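You operate a simulated robot arm through the tools that you are given. There is no shell and no other tool.

You are at the controls of a simulated robot arm. One attempt, no reset.

Task
Cool both boiled white eggs in a bowl of cold water.
Fine: tip all the water from the red jug into the blue bowl; jug back; eggs in the bowl. Set down upright: measuring jug.

Only the result counts: the job must be done as asked and must still hold three seconds after the hand-in. Knocking over, shifting, dropping, spilling or breaking anything else fails it.

Robot
A 6-joint arm with a two-finger parallel gripper, fixed in place. Base frame: the origin is at the foot of the arm, x ahead of it, y to its left, z up; the work surface is at about z = 0.92. Units: m, rad, N and s.
With the tool pointing down near the work surface it reaches from about 0.48 to 0.88 m from the base axis. Its first joint turns from -2.007 to 2.007 rad. Payload 4.2 kg.
The TCP is the grasp point between the finger pads, 0.023 m short of the fingertips. In the tool frame z runs along the fingers and y along their closing line. Largest opening 0.094 m; finger width 0.038, thickness 0.01; the body of the gripper, 0.054 by 0.096 m, starts 0.039 m behind the TCP.
Orientation is that of the tool frame in the base frame, as [roll, pitch, yaw] about the fixed x, y, z axes, in that order (R = Rz(yaw) Ry(pitch) Rx(roll)). With the fingers straight down and closing along the base's y, the tool's x points along the base's -x, its y along +y and its z along -z.

Tools
- The arm moves only by the tool drive_tool. Its argument "series" is a list of rows, each an object of numbers (a shift or turn left out is 0, a gripper value left out holds the last): "ax", "ay", "az": the turn, a rotation vector about the tool's x, y, z in rad; "dx", "dy", "dz": the shift along the tool's x, y, z in m; "hand": the opening, from 0 (shut) to 1 (fully open). In form: [{"ax": .., "ay": .., "az": .., "dx": .., "dy": .., "dz": .., "hand": ..}, ...]. A call has 1 to 20 rows; each row shifts and turns the commanded pose from where the row before left it, along the tool's axes as they then stand. Rows are played at 5 a second. More than 0.05 m and 0.15 rad between two rows, or a gripper value outside its range, and nothing of the call is played. Where a pose cannot be reached the arm comes as near as it can. A force on the tool above 40 N (or 10 N above the force at the start of the call, whichever is more), or a blocked arm, ends the call early, and 0.2 s more pass. Each finger travels about 0.108 m/s and halts on what it meets, pressing with about 20 N; the grip force reading is that of the motor and also rises with nothing between the fingers. The clock runs only during rows and for 0.2 s after the last one: add rows that do not move to give the fingers time. The reply holds the time, the measured pose of the TCP, the force on the tool along the base axes, the opening and the grip force, in the units named above and with some noise, with the torque about the TCP (base axes, N m) and any sound that the robot's microphone picked up.
- Cameras (640 x 400 px; columns grow to the right, rows downward): "scene" is fixed at [0.2205, -0.6504, 1.5181]; the picture's right is [0.71, -0.70, 0.00], its down [-0.39, -0.40, -0.83] and it looks along [0.58, 0.59, -0.56] (base axes); focal length 352 px, centre (320, 200). "wrist" rides on the gripper at [0.086, 0.016, -0.075] in the tool frame; the picture's right is [-0.18, 0.98, 0.00], its down [-0.58, -0.11, -0.81] and it looks along [-0.79, -0.15, 0.59] (tool axes); focal length 243 px, centre (320, 200). There is no depth. A picture from a camera that has moved, and an enlarged one, comes with that camera's place and axes in the base frame and with its lens.
- camera(camera): a new picture of that camera. No time passes.
- move_column(by): slides the trunk up (or, below 0, down) by that many m; the arm rides with it, the base frame stays. It gives what a move gives, with no picture.
- zoom(camera, box): a new picture of the part [left, top, right, bottom] of that camera's present view, enlarged. No time passes.
- hand_in(): hands the job in; it is judged then, once.

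Nothing tells you positions but the pictures and the camera data. Unless the task says otherwise, let go and move clear before handing in.

The tools are called by a JSON object that holds its "method" and its "body". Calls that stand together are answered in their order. drive_tool: Moves the arm, as the interface text tells. Its arguments: {"type":"object","properties":{"series":{"type":"array","items":{"type":"object","properties":{"ax":{"type":"number"},"ay":{"type":"number"},"az":{"type":"number"},"dx":{"type":"number"},"dy":{"type":"number"},"dz":{"type":"number"},"hand":{"type":"number"}}}}},"required":["series"]} The other tools are called the same way: move_column (by) slides the trunk up or down; camera (camera) takes a picture; zoom (camera, box) takes an enlarged picture of a part of a camera's view; hand_in () hands the job in.

At the start:

```text
t: 0.0
ee_pos: [0.5115, -0.3191, 1.2994]
tool_rot: [3.141, 0.0, 3.141]
force: [-0.7, -0.3, 0.2]
torque: [0.01, -0.01, 0.01]
grip_width: 0.094
finger_force: 0.1
trunk travel left (down, up): [-0.75, 0.24]
```

scene: 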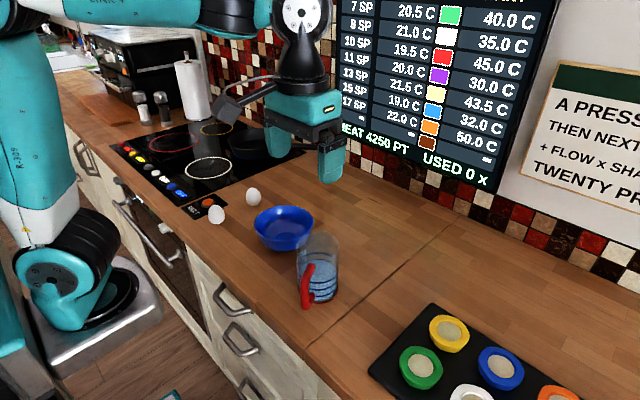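
wrist: 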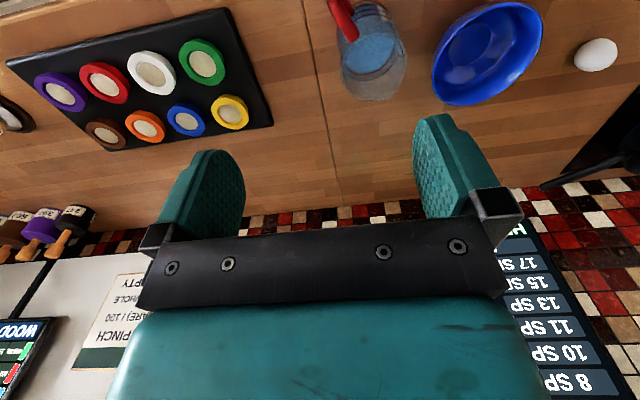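

I see the blue bowl, the red-handled jug with water, and two white eggs on the counter, one of them near the hob's edge. I'll zoom in first to work out where each of them is.

{"method": "zoom", "body": {"camera": "scene", "box": [190, 170, 370, 320]}}

{"method": "zoom", "body": {"camera": "scene", "box": [280, 220, 360, 320]}}

{"method": "zoom", "body": {"camera": "wrist", "box": [300, 0, 640, 200]}}

{"method": "zoom", "body": {"camera": "scene", "box": [320, 0, 640, 200]}}

```text
2.67 times, centred on (280, 245) of scene
camera zoom: at [0.2205, -0.6504, 1.5181], right [0.71, -0.7, 0.0], down [-0.39, -0.4, -0.83], along [0.58, 0.59, -0.56], focal length 938 px, centre (427, 80)
```

zoom: 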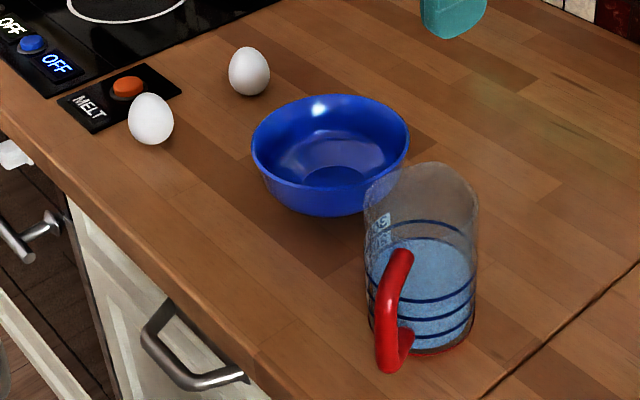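

```text
4.00 times, centred on (320, 270) of scene
camera zoom: at [0.2205, -0.6504, 1.5181], right [0.71, -0.7, 0.0], down [-0.39, -0.4, -0.83], along [0.58, 0.59, -0.56], focal length 1407 px, centre (320, -80)
```

zoom: 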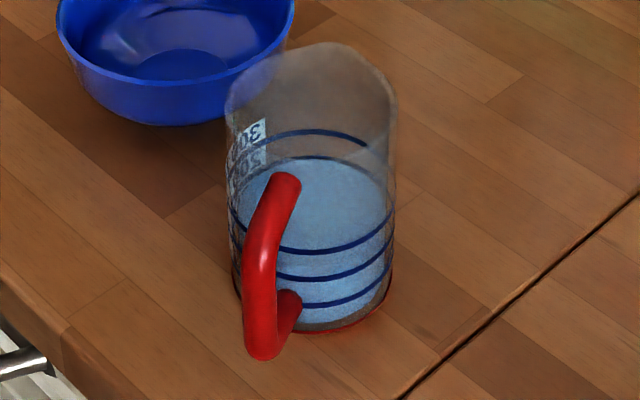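

```text
1.88 times, centred on (470, 100) of wrist
camera zoom: at [0.4258, -0.3024, 1.3742], right [0.18, 0.98, 0.0], down [0.58, -0.11, 0.81], along [0.79, -0.15, -0.59], focal length 457 px, centre (38, 388)
```

zoom: 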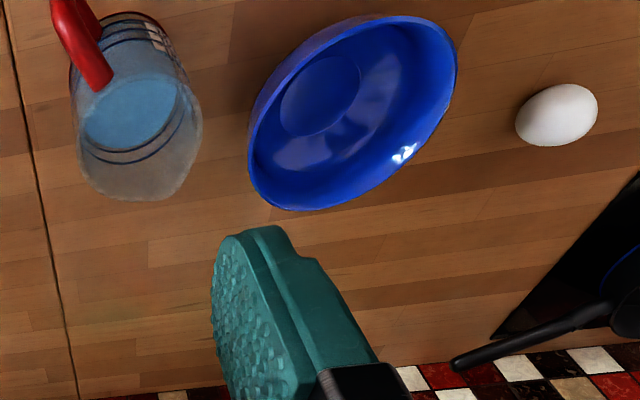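

```text
2.00 times, centred on (480, 100) of scene
camera zoom: at [0.2205, -0.6504, 1.5181], right [0.71, -0.7, 0.0], down [-0.39, -0.4, -0.83], along [0.58, 0.59, -0.56], focal length 704 px, centre (0, 400)
```

zoom: 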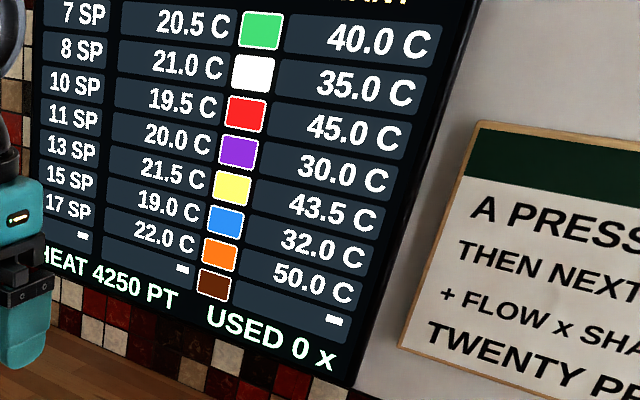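

The jug is near (0.594, -0.269), the bowl near (0.64, -0.10) and the eggs near (0.56, 0.10) and (0.69, 0.10). I'll move the wrist camera for a second angle so I can pin down their positions and the jug's shape.

{"method": "drive_tool", "body": {"series": [{"dx": 0.02, "dy": 0.03}, {"dx": 0.02, "dy": 0.03}, {"dx": 0.02, "dy": 0.03}, {"dx": 0.0, "dy": 0.0}]}}

{"method": "camera", "body": {"camera": "wrist"}}

{"method": "zoom", "body": {"camera": "wrist", "box": [180, 0, 420, 150]}}

```text
t: 1.0
ee_pos: [0.4547, -0.2281, 1.2978]
tool_rot: [-3.141, 0.0, 3.141]
force: [0.4, 1.1, -0.4]
torque: [-0.03, 0.04, 0.0]
grip_width: 0.094
finger_force: 0.0
trunk travel left (down, up): [-0.75, 0.24]
```

```text
taken
camera wrist: at [0.367, -0.212, 1.3722], right [0.18, 0.98, 0.0], down [0.58, -0.11, 0.81], along [0.79, -0.15, -0.59], focal length 243 px, centre (320, 200)
```

wrist: 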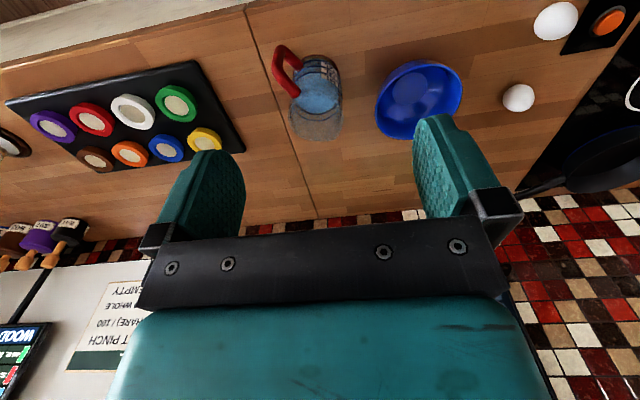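

```text
2.67 times, centred on (300, 75) of wrist
camera zoom: at [0.367, -0.212, 1.3722], right [0.18, 0.98, 0.0], down [0.58, -0.11, 0.81], along [0.79, -0.15, -0.59], focal length 647 px, centre (373, 533)
```

zoom: 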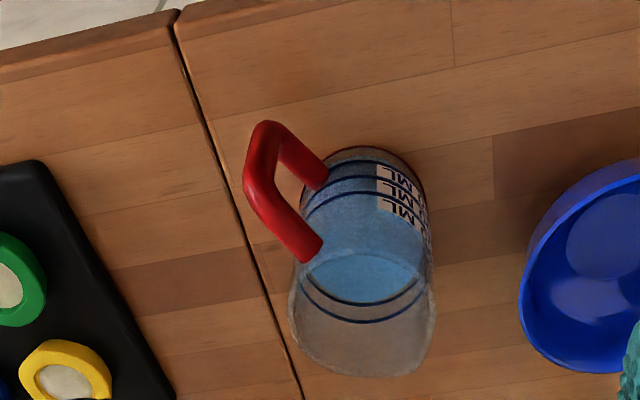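

I can see the handle loop, with its outer bar pointing toward the robot. Next I'll lower the wrist and get closer to see the jug's rim and spout.

{"method": "drive_tool", "body": {"series": [{"dz": 0.03, "dy": -0.015}, {"dz": 0.03, "dy": -0.015}, {"dz": 0.03, "dy": -0.015}, {}]}}

{"method": "camera", "body": {"camera": "wrist"}}

{"method": "zoom", "body": {"camera": "wrist", "box": [240, 20, 400, 120]}}

{"method": "camera", "body": {"camera": "scene"}}

```text
t: 2.0
ee_pos: [0.4505, -0.2737, 1.2074]
tool_rot: [3.141, 0.0, 3.14]
force: [0.3, -0.4, 0.3]
torque: [-0.01, -0.04, -0.01]
grip_width: 0.0943
finger_force: 0.0
trunk travel left (down, up): [-0.75, 0.24]
```

```text
taken
camera wrist: at [0.3637, -0.2573, 1.283], right [0.18, 0.98, 0.0], down [0.58, -0.11, 0.81], along [0.79, -0.15, -0.59], focal length 243 px, centre (320, 200)
```

wrist: 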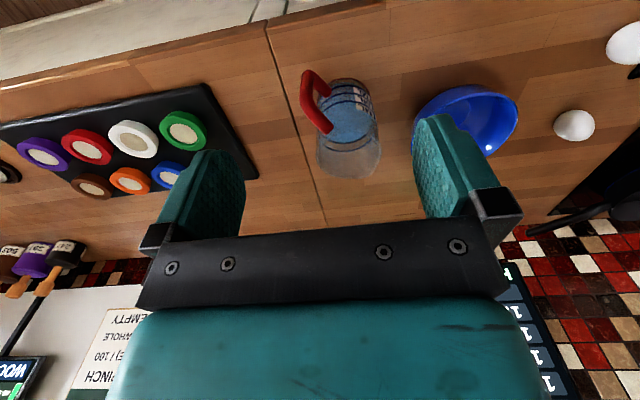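

```text
4.00 times, centred on (320, 70) of wrist
camera zoom: at [0.3637, -0.2573, 1.283], right [0.18, 0.98, 0.0], down [0.58, -0.11, 0.81], along [0.79, -0.15, -0.59], focal length 970 px, centre (320, 720)
```

zoom: 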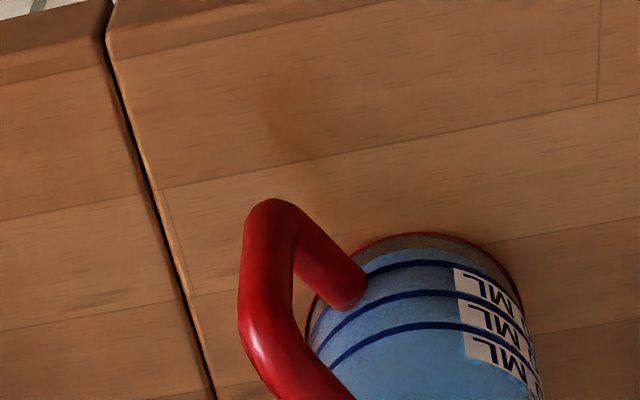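

```text
taken
```

scene: 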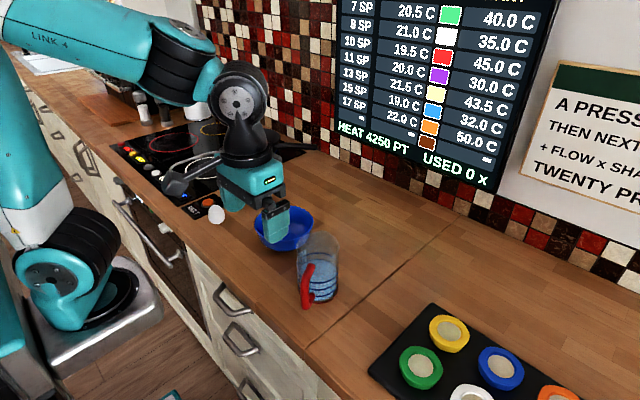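

{"method": "zoom", "body": {"camera": "wrist", "box": [280, 60, 400, 190]}}

{"method": "zoom", "body": {"camera": "wrist", "box": [400, 60, 640, 190]}}

{"method": "zoom", "body": {"camera": "scene", "box": [290, 225, 350, 315]}}

```text
3.08 times, centred on (340, 125) of wrist
camera zoom: at [0.3637, -0.2573, 1.283], right [0.18, 0.98, 0.0], down [0.58, -0.11, 0.81], along [0.79, -0.15, -0.59], focal length 746 px, centre (258, 431)
```

zoom: 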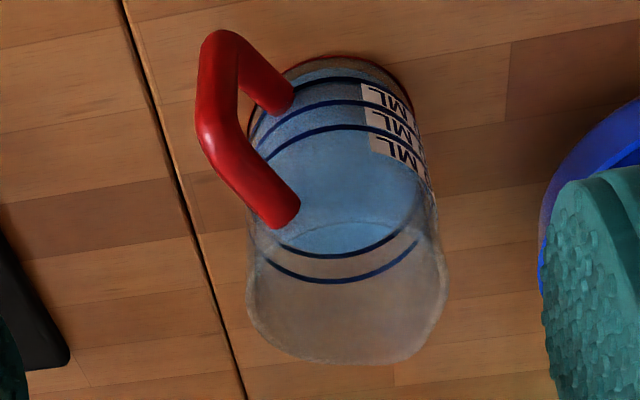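

```text
2.67 times, centred on (520, 125) of wrist
camera zoom: at [0.3637, -0.2573, 1.283], right [0.18, 0.98, 0.0], down [0.58, -0.11, 0.81], along [0.79, -0.15, -0.59], focal length 647 px, centre (-213, 400)
```

zoom: 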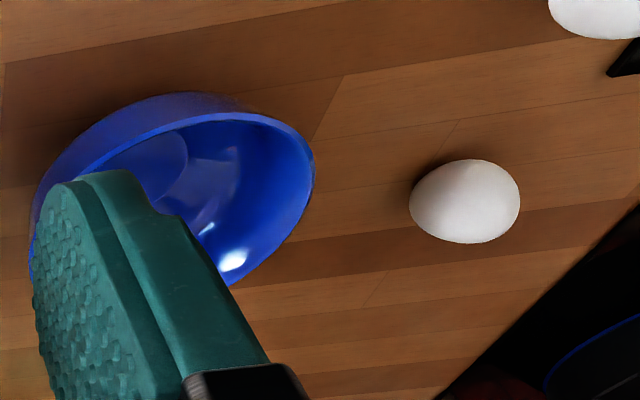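

```text
4.44 times, centred on (320, 270) of scene
camera zoom: at [0.2205, -0.6504, 1.5181], right [0.71, -0.7, 0.0], down [-0.39, -0.4, -0.83], along [0.58, 0.59, -0.56], focal length 1563 px, centre (320, -111)
```

zoom: 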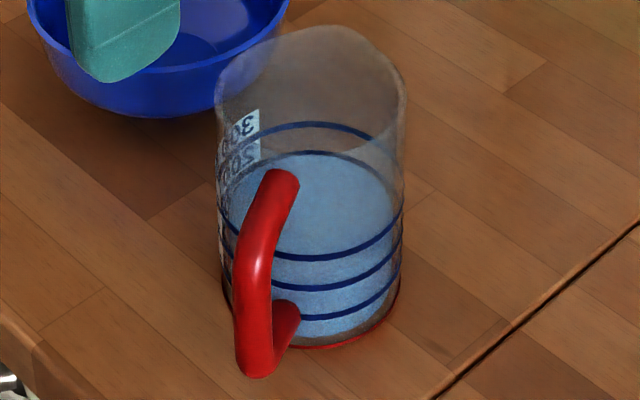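

The spout sits opposite the handle, at roughly 28° in the base frame. I plan to pinch the jug's wall on its -y side, with one finger inside and one outside, and tip it toward +y into the bowl. First I need a closer look to fix the jug's axis.

{"method": "drive_tool", "body": {"series": [{"dz": 0.025, "dx": -0.003}, {"dz": 0.025, "dx": -0.003}, {"dz": 0.025, "dx": -0.003}, {}]}}

{"method": "camera", "body": {"camera": "wrist"}}

{"method": "zoom", "body": {"camera": "wrist", "box": [240, 80, 420, 220]}}

{"method": "zoom", "body": {"camera": "scene", "box": [240, 150, 400, 320]}}

```text
t: 3.0
ee_pos: [0.4602, -0.2742, 1.1365]
tool_rot: [-3.142, 0.0, -3.141]
force: [-0.8, 0.5, 0.0]
torque: [-0.01, -0.02, 0.03]
grip_width: 0.0941
finger_force: 0.1
trunk travel left (down, up): [-0.75, 0.24]
```

```text
taken
camera wrist: at [0.3747, -0.2577, 1.2103], right [0.18, 0.98, 0.0], down [0.58, -0.11, 0.81], along [0.79, -0.15, -0.59], focal length 243 px, centre (320, 200)
```

wrist: 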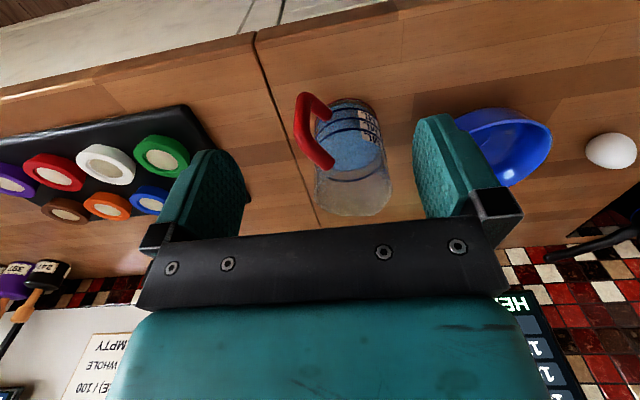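

```text
2.86 times, centred on (330, 150) of wrist
camera zoom: at [0.3747, -0.2577, 1.2103], right [0.18, 0.98, 0.0], down [0.58, -0.11, 0.81], along [0.79, -0.15, -0.59], focal length 693 px, centre (291, 343)
```

zoom: 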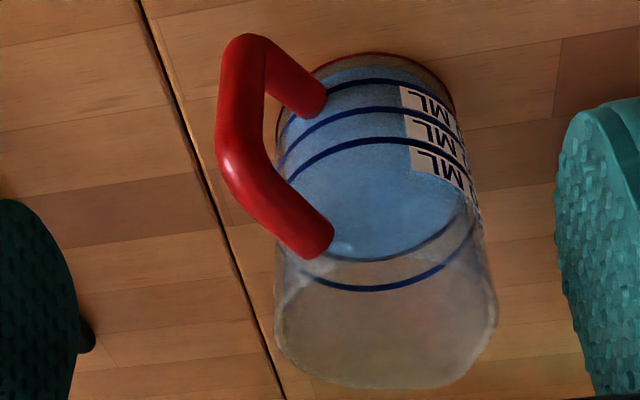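

```text
2.35 times, centred on (320, 235) of scene
camera zoom: at [0.2205, -0.6504, 1.5181], right [0.71, -0.7, 0.0], down [-0.39, -0.4, -0.83], along [0.58, 0.59, -0.56], focal length 828 px, centre (320, 118)
```

zoom: 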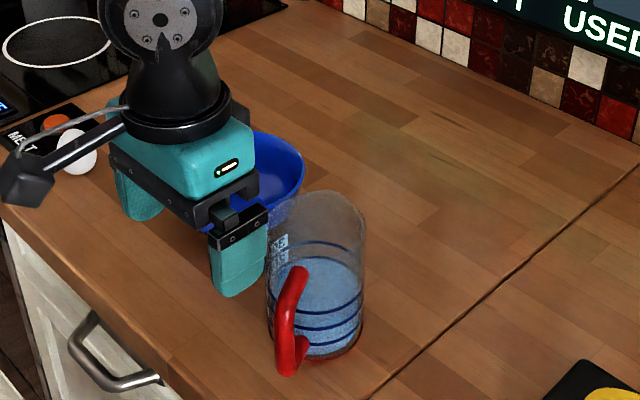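

The jug's axis works out at about (0.599, -0.261), with a radius of about 0.044 and the rim near z 1.045. Before touching it, I'll rehearse the pouring turn empty in the air to check the arm can reach it.

{"method": "drive_tool", "body": {"series": [{"dz": -0.04}, {"dz": -0.04}, {"dz": -0.04}, {"dx": -0.04, "dy": 0.03}, {"dx": -0.04, "dy": 0.03}, {"dx": -0.04, "dy": 0.03}, {"dx": -0.03, "dy": 0.03}, {}]}}

{"method": "drive_tool", "body": {"series": [{"ax": 0.14}, {"ax": 0.14}, {"ax": 0.14}, {"ax": 0.14}, {"ax": 0.14}, {"ax": 0.14}, {"ax": 0.14}, {"ax": 0.14}, {"ax": 0.14}, {"ax": 0.14}, {"ax": 0.14}, {"ax": 0.14}, {"ax": 0.14}, {"ax": 0.14}, {}, {}]}}

{"method": "camera", "body": {"camera": "scene"}}

{"method": "camera", "body": {"camera": "wrist"}}

```text
t: 4.8
ee_pos: [0.61, -0.1552, 1.2569]
tool_rot: [-3.141, 0.0, 3.14]
force: [-0.1, 0.4, 0.4]
torque: [0.01, 0.0, 0.01]
grip_width: 0.0938
finger_force: 0.0
trunk travel left (down, up): [-0.75, 0.24]
```

```text
t: 8.2
ee_pos: [0.4473, -0.2009, 1.0699]
tool_rot: [-1.184, 0.001, 3.14]
force: [0.5, -0.1, -0.3]
torque: [0.02, 0.03, 0.01]
grip_width: 0.0942
finger_force: 0.1
out of reach, approached as far as the arm can: row 7, 8, 9, 10, 11, 12, 13, 14
trunk travel left (down, up): [-0.75, 0.24]
```

```text
taken
```

scene: 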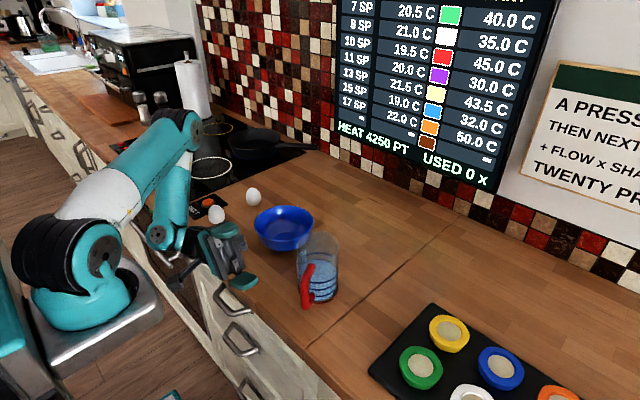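

```text
taken
camera wrist: at [0.3601, -0.1371, 1.0268], right [0.18, -0.37, -0.91], down [0.58, 0.79, -0.2], along [0.79, -0.49, 0.36], focal length 243 px, centre (320, 200)
```

wrist: 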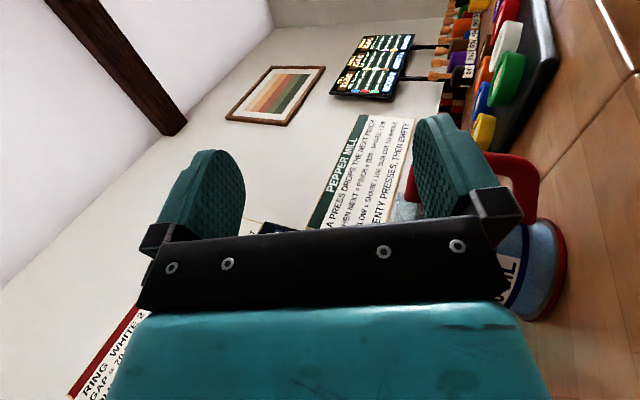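

The turn ran out of reach at that height and drifted, though nothing seems to have been touched. I'll look closely at the arm and the objects to understand the limit.

{"method": "zoom", "body": {"camera": "scene", "box": [0, 90, 340, 340]}}

{"method": "zoom", "body": {"camera": "scene", "box": [190, 170, 370, 320]}}

```text
1.60 times, centred on (170, 215) of scene
camera zoom: at [0.2205, -0.6504, 1.5181], right [0.71, -0.7, 0.0], down [-0.39, -0.4, -0.83], along [0.58, 0.59, -0.56], focal length 563 px, centre (560, 176)
```

zoom: 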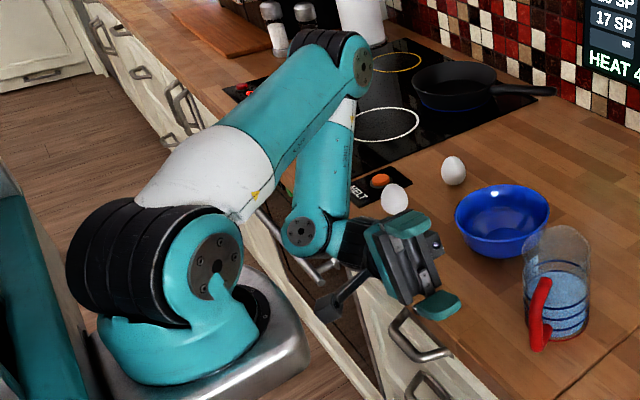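

```text
2.67 times, centred on (280, 245) of scene
camera zoom: at [0.2205, -0.6504, 1.5181], right [0.71, -0.7, 0.0], down [-0.39, -0.4, -0.83], along [0.58, 0.59, -0.56], focal length 938 px, centre (427, 80)
```

zoom: 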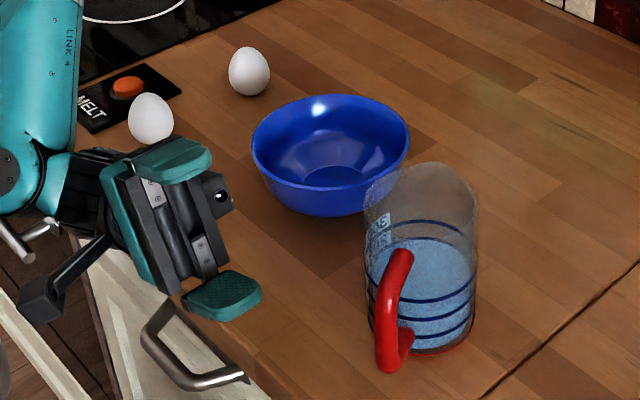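

The arm is small and folded, and tilting sideways is awkward for it. I'll turn the tool back down, then try pouring toward the robot instead, so the tilt stays in the arm's own plane.

{"method": "drive_tool", "body": {"series": [{"ax": -0.14}, {"ax": -0.14}, {"ax": -0.14}, {"ax": -0.14}, {}]}}

```text
t: 9.4
ee_pos: [0.476, -0.19, 1.0573]
tool_rot: [-1.743, -0.002, 3.139]
force: [0.4, 0.5, -0.5]
torque: [-0.03, -0.02, -0.01]
grip_width: 0.0942
finger_force: 0.0
out of reach, approached as far as the arm can: row 1, 2, 3, 4
trunk travel left (down, up): [-0.75, 0.24]
```

{"method": "drive_tool", "body": {"series": [{"ax": -0.14}, {"ax": -0.14}, {"ax": -0.14}, {}]}}

{"method": "camera", "body": {"camera": "scene"}}

```text
t: 10.4
ee_pos: [0.4899, -0.1858, 1.0551]
tool_rot: [-2.162, -0.002, 3.139]
force: [0.4, -0.3, -0.6]
torque: [0.01, -0.01, 0.01]
grip_width: 0.094
finger_force: 0.0
out of reach, approached as far as the arm can: row 1, 2, 3
trunk travel left (down, up): [-0.75, 0.24]
```

```text
taken
```

scene: 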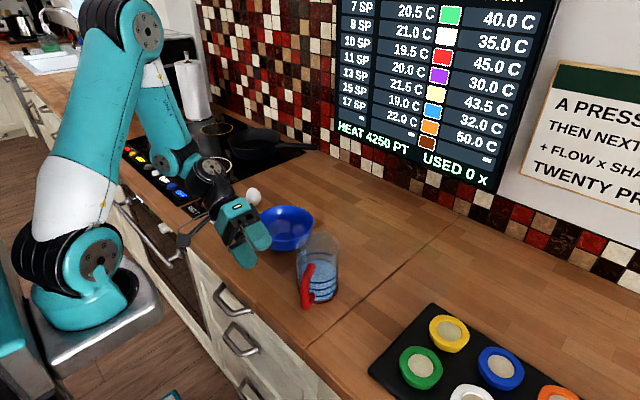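

{"method": "drive_tool", "body": {"series": [{"ax": -0.1}, {}]}}

{"method": "drive_tool", "body": {"series": [{"ax": -0.1}, {}]}}

```text
t: 11.0
ee_pos: [0.4908, -0.1858, 1.0554]
tool_rot: [-2.262, -0.003, 3.14]
force: [-0.3, 0.7, 0.1]
torque: [0.0, 0.02, 0.01]
grip_width: 0.0942
finger_force: 0.0
trunk travel left (down, up): [-0.75, 0.24]
```

```text
t: 11.6
ee_pos: [0.4907, -0.1855, 1.0554]
tool_rot: [-2.363, -0.002, 3.139]
force: [0.3, -0.4, 0.0]
torque: [0.0, 0.0, 0.02]
grip_width: 0.0942
finger_force: 0.0
trunk travel left (down, up): [-0.75, 0.24]
```

{"method": "drive_tool", "body": {"series": [{"ax": -0.13, "dz": -0.01}, {"ax": -0.13, "dz": -0.01}, {"ax": -0.13, "dz": -0.02}, {"ax": -0.13, "dz": -0.02}, {"ax": -0.13, "dz": -0.02}, {"ax": -0.128, "dz": -0.02}, {}]}}

{"method": "camera", "body": {"camera": "scene"}}

```text
t: 13.2
ee_pos: [0.4894, -0.1498, 1.1429]
tool_rot: [3.14, 0.001, 3.141]
force: [0.3, 0.0, 1.0]
torque: [0.02, 0.01, 0.01]
grip_width: 0.0939
finger_force: 0.0
trunk travel left (down, up): [-0.75, 0.24]
```

```text
taken
```

scene: 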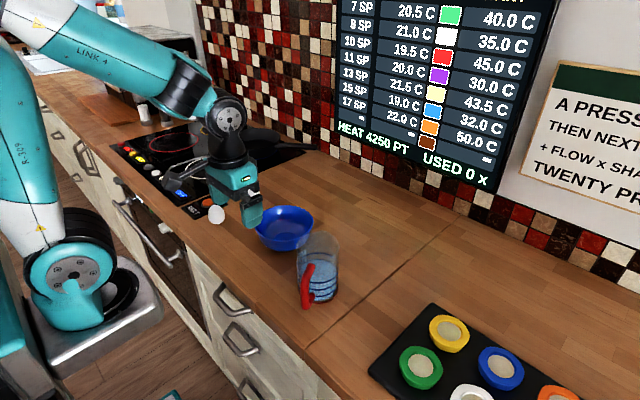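

The tool is down again and the scene is undisturbed. Now I'll rehearse the inward tilt over the bowl, empty, turning the tool first so its closing line points toward the robot.

{"method": "drive_tool", "body": {"series": [{"dz": -0.03}, {"dz": -0.03}, {"dx": -0.04, "dy": 0.01}, {"dx": -0.04, "dy": 0.01}, {"dx": -0.04, "dy": 0.01}, {"dx": -0.04, "dy": 0.01}, {"az": -0.14}, {"az": -0.14}, {"az": -0.14}, {"az": -0.14}, {"az": -0.14}, {"az": -0.14}, {"az": -0.14}, {"az": -0.14}, {"az": -0.14}, {"az": -0.066}, {}]}}

{"method": "drive_tool", "body": {"series": [{"ax": 0.12}, {"ax": 0.12}, {"ax": 0.12}, {"ax": 0.12}, {"ax": 0.12}, {"ax": 0.12}, {"ax": 0.12}, {}]}}

{"method": "camera", "body": {"camera": "scene"}}

```text
t: 16.8
ee_pos: [0.6491, -0.1074, 1.2054]
tool_rot: [-3.141, -0.002, -1.814]
force: [-0.1, 0.4, 0.2]
torque: [0.02, 0.01, 0.02]
grip_width: 0.0942
finger_force: 0.0
trunk travel left (down, up): [-0.75, 0.24]
```

```text
t: 18.6
ee_pos: [0.6481, -0.1069, 1.2064]
tool_rot: [-2.299, -0.003, -1.816]
force: [-0.4, 0.4, -0.3]
torque: [-0.03, -0.02, 0.03]
grip_width: 0.0942
finger_force: 0.1
trunk travel left (down, up): [-0.75, 0.24]
```

```text
taken
```

scene: 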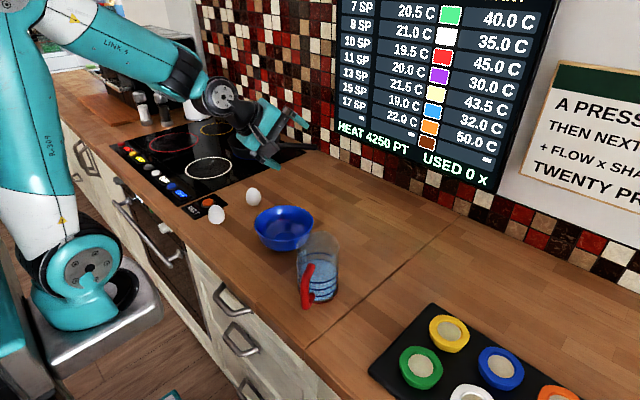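

{"method": "drive_tool", "body": {"series": [{"ax": 0.12}, {"ax": 0.12}, {"ax": 0.12}, {"ax": 0.12}, {"ax": 0.12}, {}]}}

{"method": "drive_tool", "body": {"series": [{"ax": 0.12}, {"ax": 0.12}, {"ax": 0.12}, {"ax": 0.12}, {"ax": 0.12}, {}]}}

{"method": "camera", "body": {"camera": "scene"}}

```text
t: 20.0
ee_pos: [0.6547, -0.1068, 1.2073]
tool_rot: [-1.699, -0.001, -1.815]
force: [-0.5, 0.0, -0.3]
torque: [0.03, 0.01, -0.01]
grip_width: 0.094
finger_force: 0.1
out of reach, approached as far as the arm can: row 5
trunk travel left (down, up): [-0.75, 0.24]
```

```text
t: 21.4
ee_pos: [0.6031, -0.165, 1.3907]
tool_rot: [-1.12, -0.006, -1.808]
force: [0.2, -0.3, -0.9]
torque: [0.01, -0.04, -0.01]
grip_width: 0.0939
finger_force: 0.0
out of reach, approached as far as the arm can: row 1, 2, 3, 4, 5
trunk travel left (down, up): [-0.75, 0.24]
```

```text
taken
```

scene: 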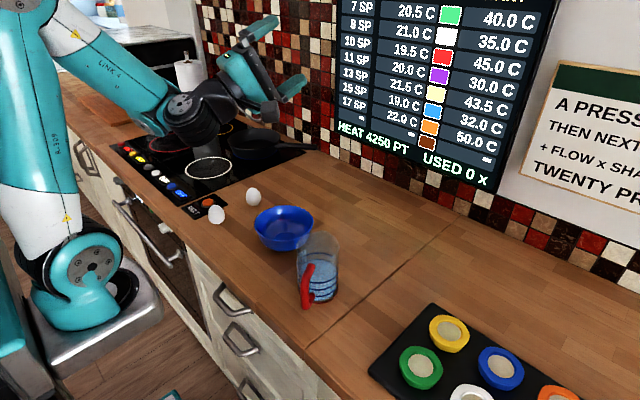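

The inward tilt works once the arm sits high relative to its shoulder, so lowering the trunk should make it reachable at pouring height. I'll lower it now and test, still empty.

{"method": "move_column", "body": {"by": -0.2}}

{"method": "camera", "body": {"camera": "scene"}}

```text
t: 23.6
ee_pos: [0.602, -0.1663, 1.1911]
tool_rot: [-1.123, -0.004, -1.809]
force: [0.0, 0.3, 0.3]
torque: [-0.02, 0.0, 0.01]
grip_width: 0.094
finger_force: 0.1
trunk travel left (down, up): [-0.55, 0.44]
```

```text
taken
```

scene: 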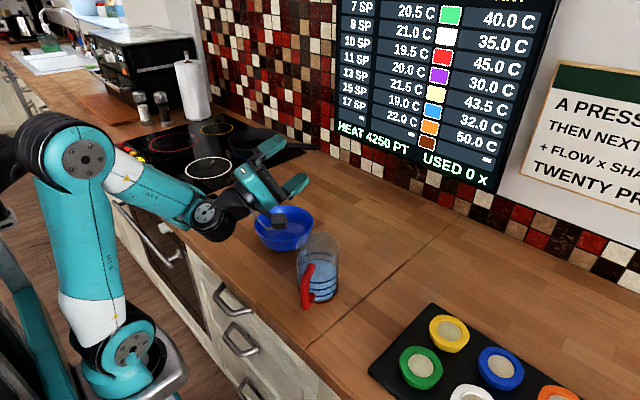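

{"method": "drive_tool", "body": {"series": [{"dx": -0.024, "dy": 0.0054, "dz": 0.0111}, {"dx": -0.024, "dy": 0.0054, "dz": 0.0111}, {"dx": -0.024, "dy": 0.0054, "dz": 0.0111}, {}]}}

{"method": "camera", "body": {"camera": "scene"}}

{"method": "camera", "body": {"camera": "wrist"}}

```text
t: 24.6
ee_pos: [0.657, -0.1033, 1.1914]
tool_rot: [-1.126, -0.006, -1.809]
force: [0.4, 0.0, 0.5]
torque: [0.03, 0.0, 0.03]
grip_width: 0.0941
finger_force: 0.1
trunk travel left (down, up): [-0.55, 0.44]
```

```text
taken
```

scene: 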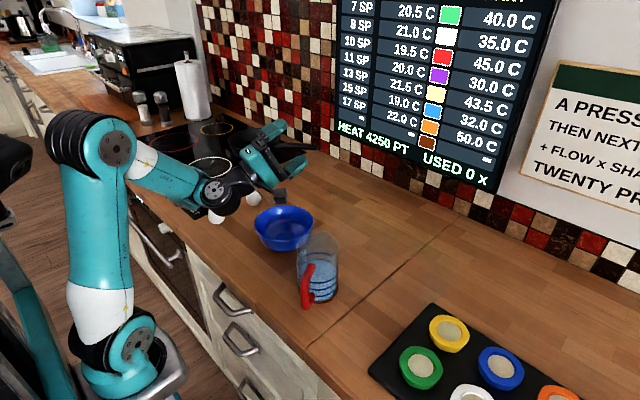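

```text
taken
camera wrist: at [0.5782, -0.1741, 1.1445], right [0.45, 0.07, -0.89], down [-0.62, 0.75, -0.25], along [0.64, 0.66, 0.38], focal length 243 px, centre (320, 200)
```

wrist: 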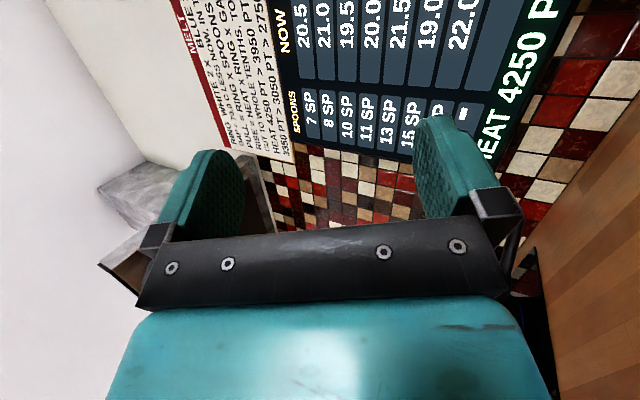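

The full pouring pose is reachable with the trunk at -0.2. Next I'll check the whole sweep back to tool-down at this spot.

{"method": "drive_tool", "body": {"series": [{"ax": -0.125}, {"ax": -0.125}, {"ax": -0.125}, {"ax": -0.125}, {"ax": -0.125}, {"ax": -0.125}, {"ax": -0.125}, {"ax": -0.125}, {}]}}

{"method": "drive_tool", "body": {"series": [{"ax": -0.125}, {"ax": -0.125}, {"ax": -0.125}, {"ax": -0.125}, {"ax": -0.125}, {"ax": -0.125}, {"ax": -0.125}, {"ax": -0.14}, {}]}}

{"method": "camera", "body": {"camera": "scene"}}

{"method": "camera", "body": {"camera": "wrist"}}

```text
t: 26.6
ee_pos: [0.6574, -0.1043, 1.1901]
tool_rot: [-2.122, -0.005, -1.808]
force: [-0.3, -0.1, 0.0]
torque: [-0.02, -0.03, -0.01]
grip_width: 0.0939
finger_force: 0.1
trunk travel left (down, up): [-0.55, 0.44]
```

```text
t: 28.6
ee_pos: [0.6569, -0.1036, 1.1905]
tool_rot: [-3.138, -0.007, -1.811]
force: [0.0, 0.6, 0.1]
torque: [0.01, -0.02, 0.0]
grip_width: 0.094
finger_force: 0.0
out of reach, approached as far as the arm can: row 7
trunk travel left (down, up): [-0.55, 0.44]
```

```text
taken
```

scene: 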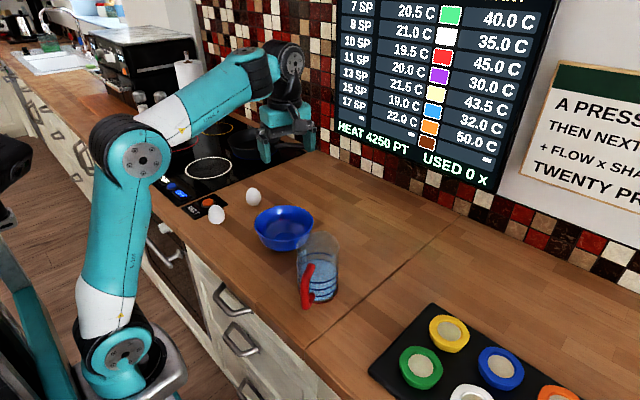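

```text
taken
camera wrist: at [0.6203, -0.1836, 1.2651], right [-0.91, 0.41, -0.01], down [0.24, 0.54, 0.8], along [0.33, 0.73, -0.6], focal length 243 px, centre (320, 200)
```

wrist: 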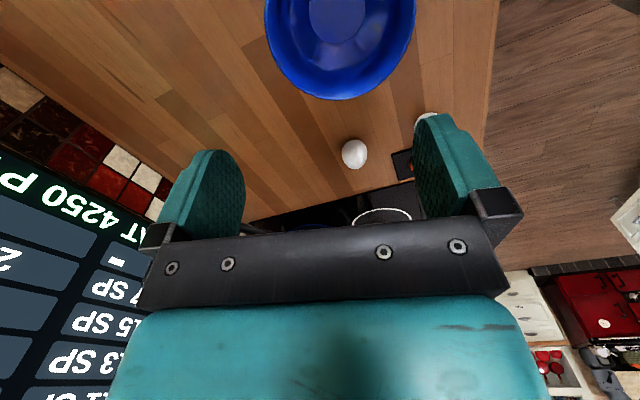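

The sweep is fully reachable, and the bowl's centre measures about (0.640, -0.099) with a radius of 0.073. Now I'll move to a pre-grasp above the far side of the jug's rim, at the 330° direction with the jug body on the robot side.

{"method": "drive_tool", "body": {"series": [{"az": 0.14, "hand": 0.53}, {"az": 0.14}, {"dx": 0.0333, "dy": -0.0134}, {"dx": 0.0333, "dy": -0.0134}, {"dx": 0.0333, "dy": -0.0134}, {"dx": 0.0333, "dy": -0.0134}, {"dx": 0.0333, "dy": -0.0134}, {"dz": 0.03}, {"dz": 0.03}, {}]}}

{"method": "camera", "body": {"camera": "wrist"}}

{"method": "zoom", "body": {"camera": "scene", "box": [220, 120, 420, 320]}}

```text
t: 30.8
ee_pos: [0.6351, -0.2797, 1.1387]
tool_rot: [-3.132, -0.006, -2.089]
force: [-1.0, 0.6, 0.1]
torque: [0.02, 0.04, 0.0]
grip_width: 0.0498
finger_force: 0.0
out of reach, approached as far as the arm can: row 9
trunk travel left (down, up): [-0.55, 0.44]
```

```text
taken
camera wrist: at [0.5774, -0.347, 1.2138], right [-0.76, 0.65, -0.01], down [0.38, 0.46, 0.8], along [0.52, 0.61, -0.59], focal length 243 px, centre (320, 200)
```

wrist: 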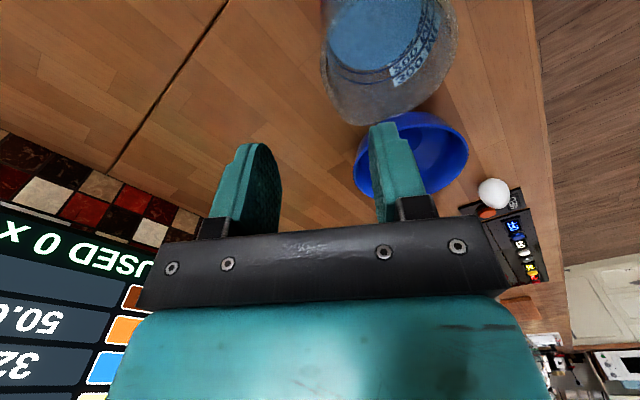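

```text
2.00 times, centred on (320, 220) of scene
camera zoom: at [0.2205, -0.6504, 1.5181], right [0.71, -0.7, 0.0], down [-0.39, -0.4, -0.83], along [0.58, 0.59, -0.56], focal length 704 px, centre (320, 160)
```

zoom: 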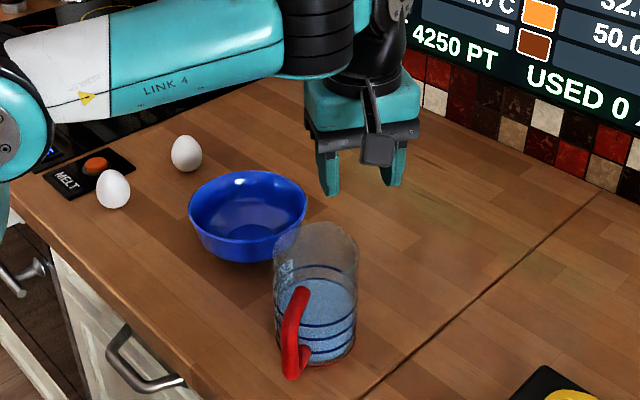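

The gripper is over the jug's far rim, but the trunk is a little too low for reach here. I'll raise it by 0.1 and come down close above the rim to check the alignment.

{"method": "move_column", "body": {"by": 0.1}}

{"method": "drive_tool", "body": {"series": [{"dz": 0.04}, {"dz": 0.04}, {"dz": 0.04}, {"dz": 0.03}, {}]}}

{"method": "camera", "body": {"camera": "wrist"}}

{"method": "zoom", "body": {"camera": "scene", "box": [250, 160, 390, 320]}}

```text
t: 32.1
ee_pos: [0.6348, -0.2796, 1.2404]
tool_rot: [-3.136, -0.006, -2.089]
force: [0.4, 0.2, -0.4]
torque: [-0.02, -0.01, -0.01]
grip_width: 0.0496
finger_force: 0.1
trunk travel left (down, up): [-0.65, 0.34]
```

```text
t: 33.3
ee_pos: [0.6901, -0.3053, 1.1572]
tool_rot: [-3.134, -0.005, -2.09]
force: [0.3, -0.4, -1.1]
torque: [0.0, 0.0, -0.01]
grip_width: 0.0496
finger_force: 0.0
out of reach, approached as far as the arm can: row 1, 2, 3, 4
trunk travel left (down, up): [-0.65, 0.34]
```

```text
taken
camera wrist: at [0.6341, -0.3724, 1.2316], right [-0.76, 0.65, -0.01], down [0.38, 0.46, 0.8], along [0.52, 0.61, -0.6], focal length 243 px, centre (320, 200)
```

wrist: 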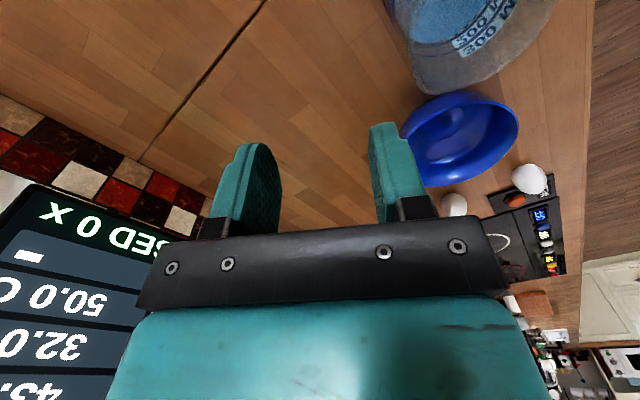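

```text
2.50 times, centred on (320, 240) of scene
camera zoom: at [0.2205, -0.6504, 1.5181], right [0.71, -0.7, 0.0], down [-0.39, -0.4, -0.83], along [0.58, 0.59, -0.56], focal length 879 px, centre (320, 100)
```

zoom: 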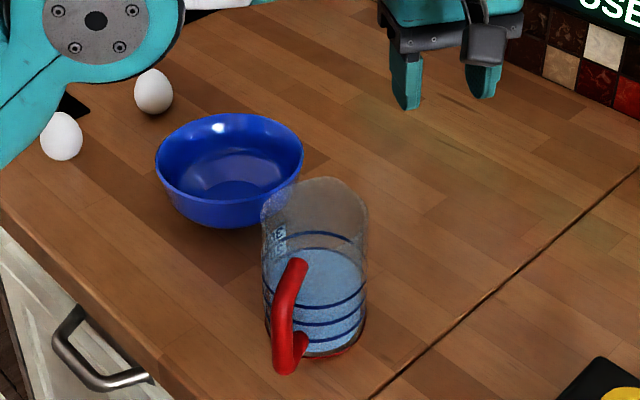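

The arm slid outward while descending, so I'll look at the whole scene before doing anything else.

{"method": "camera", "body": {"camera": "scene"}}

```text
taken
```

scene: 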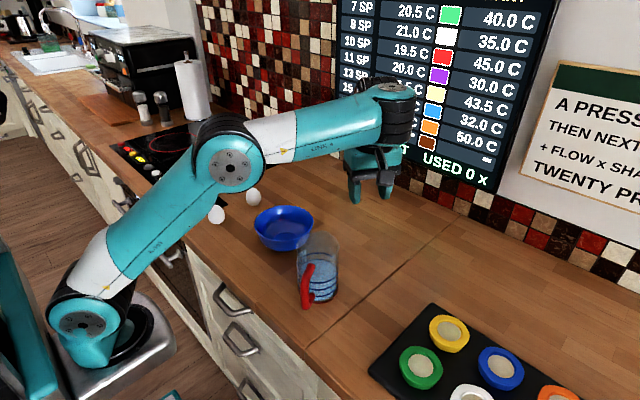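

{"method": "drive_tool", "body": {"series": [{"dy": 0.02}, {"dy": 0.02}, {}]}}

{"method": "camera", "body": {"camera": "scene"}}

```text
t: 34.1
ee_pos: [0.6734, -0.2961, 1.1763]
tool_rot: [-3.137, -0.004, -2.09]
force: [0.9, 0.0, 0.0]
torque: [-0.02, -0.01, 0.0]
grip_width: 0.0497
finger_force: 0.1
out of reach, approached as far as the arm can: row 1, 2
trunk travel left (down, up): [-0.65, 0.34]
```

```text
taken
```

scene: 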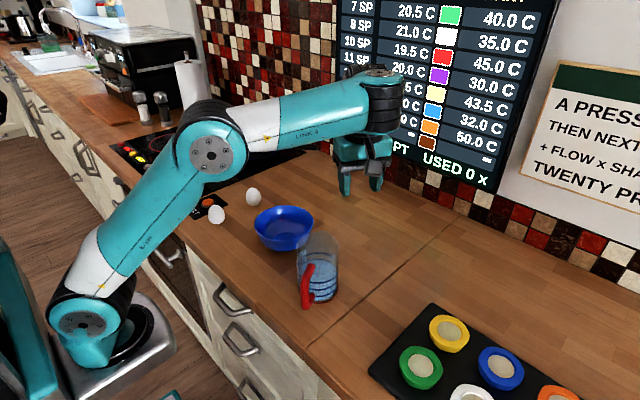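

The wrist seems to have flipped to a different joint arrangement, which suits a lower trunk. I'll alternate raising the tool and lowering the trunk, staying well above the jug.

{"method": "drive_tool", "body": {"series": [{"dz": -0.04}, {"dz": -0.04}, {"dz": -0.03}, {}]}}

{"method": "move_column", "body": {"by": -0.12}}

{"method": "drive_tool", "body": {"series": [{"dz": -0.04}, {"dz": -0.04}, {"dz": -0.02}, {}]}}

{"method": "camera", "body": {"camera": "scene"}}

```text
t: 35.1
ee_pos: [0.6731, -0.2936, 1.2855]
tool_rot: [-3.134, -0.006, -2.089]
force: [0.1, 0.1, 0.7]
torque: [-0.01, 0.0, 0.02]
grip_width: 0.0498
finger_force: 0.0
trunk travel left (down, up): [-0.65, 0.34]
```

```text
t: 36.6
ee_pos: [0.6729, -0.2931, 1.1649]
tool_rot: [-3.133, -0.007, -2.088]
force: [1.0, 0.2, -0.7]
torque: [-0.01, 0.01, 0.02]
grip_width: 0.0501
finger_force: 0.0
trunk travel left (down, up): [-0.53, 0.46]
```

```text
t: 37.6
ee_pos: [0.6466, -0.2808, 1.2225]
tool_rot: [-3.131, -0.005, -2.088]
force: [-0.1, 0.3, -0.1]
torque: [0.0, -0.01, 0.0]
grip_width: 0.05
finger_force: 0.0
out of reach, approached as far as the arm can: row 1, 2, 3
trunk travel left (down, up): [-0.53, 0.46]
```

```text
taken
```

scene: 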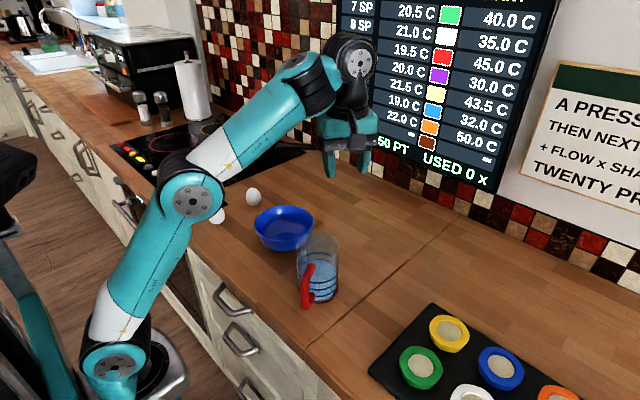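

The arm can only move in a narrow band in this arrangement. I'll raise the trunk for clearance, turn the tool yaw back toward its starting value and see whether full freedom returns.

{"method": "move_column", "body": {"by": 0.22}}

{"method": "drive_tool", "body": {"series": [{"az": 0.13}, {"az": 0.13}, {"az": 0.13}, {"az": 0.13}, {"az": 0.13}, {"az": 0.13}, {"az": 0.13}, {"az": 0.14}, {}]}}

{"method": "drive_tool", "body": {"series": [{"dz": 0.03}, {"dz": 0.03}, {"dz": 0.03}, {"dz": 0.03}, {}]}}

```text
t: 39.9
ee_pos: [0.6476, -0.2804, 1.4422]
tool_rot: [-3.13, -0.005, -2.086]
force: [1.0, 0.2, -0.1]
torque: [0.0, 0.02, -0.01]
grip_width: 0.0499
finger_force: 0.0
trunk travel left (down, up): [-0.75, 0.24]
```

```text
t: 41.6
ee_pos: [0.6469, -0.2821, 1.4429]
tool_rot: [-3.124, 0.007, -2.962]
force: [2.7, -11.4, -9.1]
torque: [1.03, -0.55, 1.15]
grip_width: 0.05
finger_force: 0.0
trunk travel left (down, up): [-0.75, 0.24]
stopped in row 8: the force on the tool passed its limit at 96 N (the readings are from after the stop); the commanded pose is now the measured one
```

```text
t: 42.8
ee_pos: [0.6474, -0.2848, 1.324]
tool_rot: [-3.127, 0.005, -2.966]
force: [-0.1, 0.6, 0.2]
torque: [0.0, 0.01, 0.02]
grip_width: 0.0499
finger_force: 0.1
trunk travel left (down, up): [-0.75, 0.24]
```

Something touched the tool during that turn at the higher position, although the descent afterwards went freely. I'll check what it met and whether anything moved.

{"method": "camera", "body": {"camera": "scene"}}

{"method": "camera", "body": {"camera": "wrist"}}

```text
taken
```

scene: 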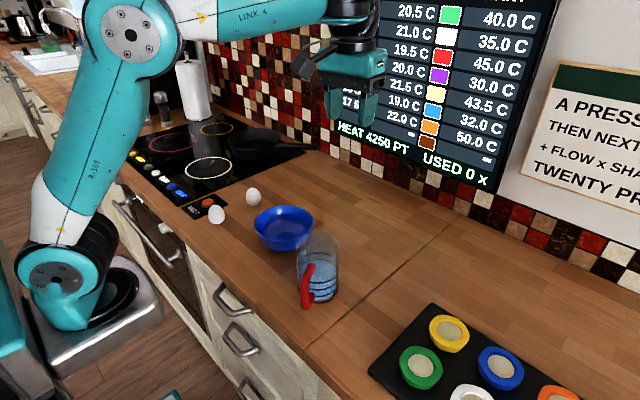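

```text
taken
camera wrist: at [0.5592, -0.2821, 1.3956], right [0.01, 1.0, -0.01], down [0.58, 0.0, 0.81], along [0.81, -0.02, -0.58], focal length 243 px, centre (320, 200)
```

wrist: 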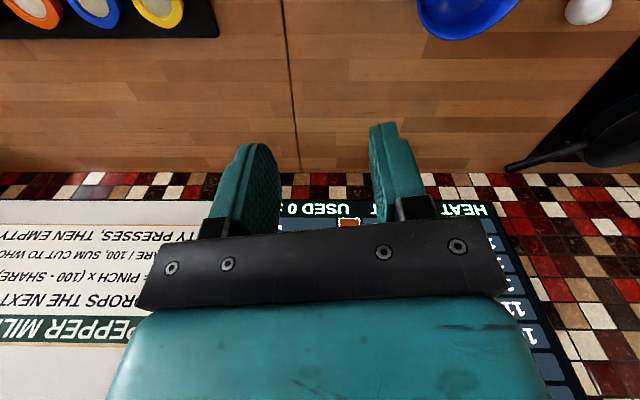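

Nothing on the counter moved; the camera bracket probably brushed the raised forearm. I'll keep descending to see whether the arm moves freely with this yaw.

{"method": "drive_tool", "body": {"series": [{"dz": 0.03}, {"dz": 0.03}, {"dz": 0.03}, {"dz": 0.03}, {}]}}

{"method": "drive_tool", "body": {"series": [{"dx": 0.03}, {"dx": 0.03}, {"dx": 0.03}, {}]}}

{"method": "camera", "body": {"camera": "scene"}}

```text
t: 44.0
ee_pos: [0.6961, -0.306, 1.2566]
tool_rot: [-3.127, 0.003, -2.965]
force: [0.6, -0.5, 0.1]
torque: [0.0, 0.02, -0.01]
grip_width: 0.0497
finger_force: 0.2
out of reach, approached as far as the arm can: row 1, 2, 3, 4
trunk travel left (down, up): [-0.75, 0.24]
```

```text
t: 45.0
ee_pos: [0.6359, -0.3382, 1.2929]
tool_rot: [-3.128, 0.006, -2.967]
force: [-0.7, -0.2, -0.7]
torque: [0.0, 0.03, 0.02]
grip_width: 0.0499
finger_force: 0.1
out of reach, approached as far as the arm can: row 1, 2, 3
trunk travel left (down, up): [-0.75, 0.24]
```

```text
taken
```

scene: 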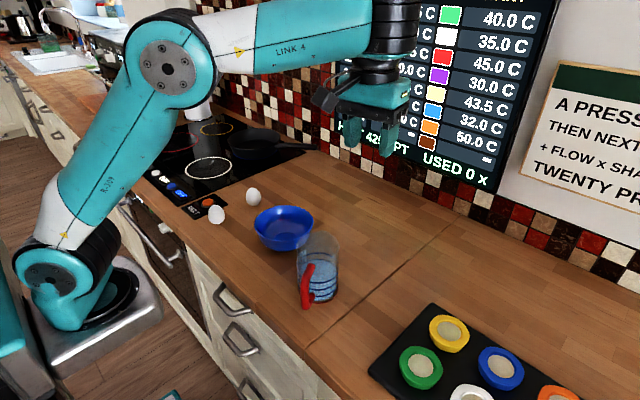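

{"method": "zoom", "body": {"camera": "scene", "box": [200, 0, 440, 150]}}

{"method": "zoom", "body": {"camera": "scene", "box": [0, 0, 240, 340]}}

```text
2.67 times, centred on (320, 75) of scene
camera zoom: at [0.2205, -0.6504, 1.5181], right [0.71, -0.7, 0.0], down [-0.39, -0.4, -0.83], along [0.58, 0.59, -0.56], focal length 938 px, centre (320, 533)
```

zoom: 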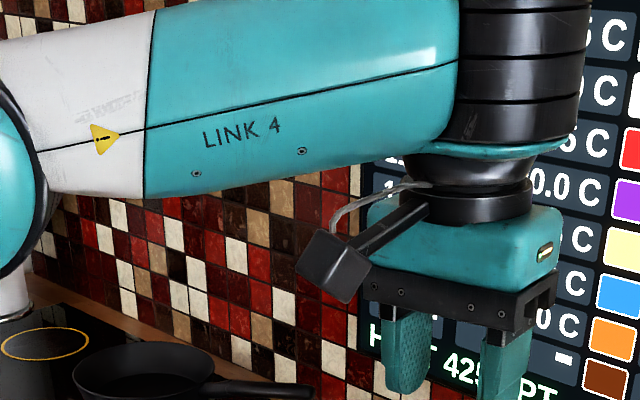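

```text
1.18 times, centred on (120, 170) of scene
camera zoom: at [0.2205, -0.6504, 1.5181], right [0.71, -0.7, 0.0], down [-0.39, -0.4, -0.83], along [0.58, 0.59, -0.56], focal length 414 px, centre (555, 235)
```

zoom: 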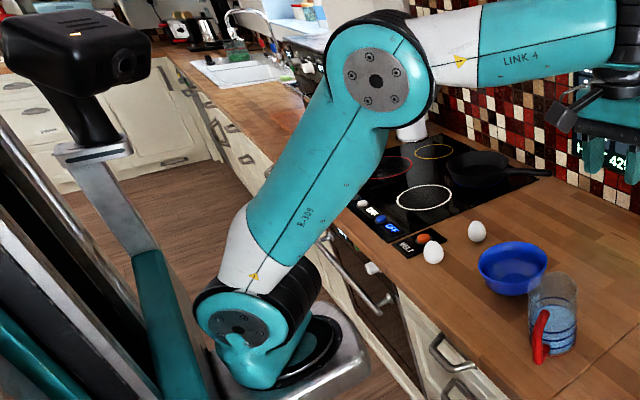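

I think I see it now: there's a wrist singularity where the tool is square to the forearm, and I crossed it with the trunk low. I'll turn the yaw back, tilt slightly to re-cross it, go down over the jug, then straighten the tool.

{"method": "drive_tool", "body": {"series": [{"az": -0.125}, {"az": -0.125}, {"az": -0.125}, {"az": -0.125}, {"az": -0.125}, {"az": -0.125}, {"az": -0.125}, {"ax": 0.12}, {"ax": 0.12}, {"ax": 0.12}, {"ax": 0.12}, {}]}}

{"method": "drive_tool", "body": {"series": [{"dx": -0.0119, "dy": 0.0259, "dz": 0.0325}, {"dx": -0.0119, "dy": 0.0259, "dz": 0.0325}, {}]}}

```text
t: 47.6
ee_pos: [0.7039, -0.3783, 1.3805]
tool_rot: [-2.647, -0.008, -2.092]
force: [-0.1, -0.1, -0.3]
torque: [-0.01, 0.01, 0.01]
grip_width: 0.0497
finger_force: 0.0
out of reach, approached as far as the arm can: row 8, 9, 10, 11
trunk travel left (down, up): [-0.75, 0.24]
```

```text
t: 48.4
ee_pos: [0.7459, -0.3731, 1.3345]
tool_rot: [-2.649, -0.007, -2.09]
force: [0.2, 0.2, -0.4]
torque: [-0.03, 0.0, -0.01]
grip_width: 0.0499
finger_force: 0.0
out of reach, approached as far as the arm can: row 1, 2
trunk travel left (down, up): [-0.75, 0.24]
```

{"method": "camera", "body": {"camera": "scene"}}

{"method": "zoom", "body": {"camera": "scene", "box": [280, 0, 480, 125]}}

```text
taken
```

scene: 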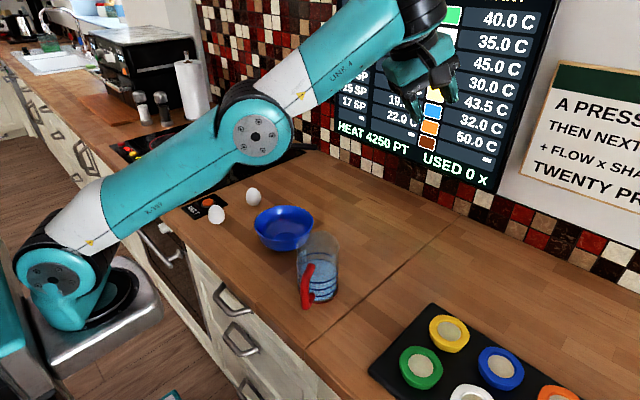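

```text
3.20 times, centred on (380, 62) of scene
camera zoom: at [0.2205, -0.6504, 1.5181], right [0.71, -0.7, 0.0], down [-0.39, -0.4, -0.83], along [0.58, 0.59, -0.56], focal length 1126 px, centre (128, 640)
```

zoom: 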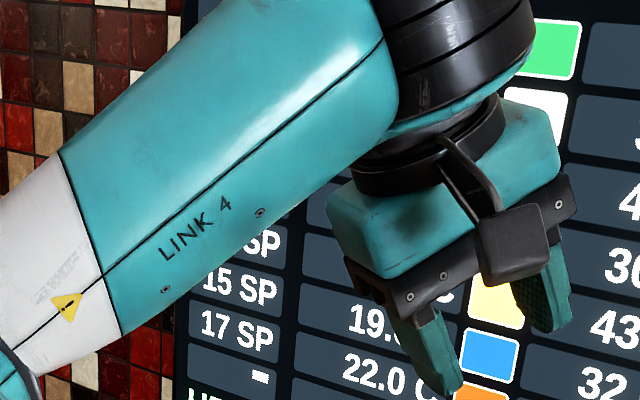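

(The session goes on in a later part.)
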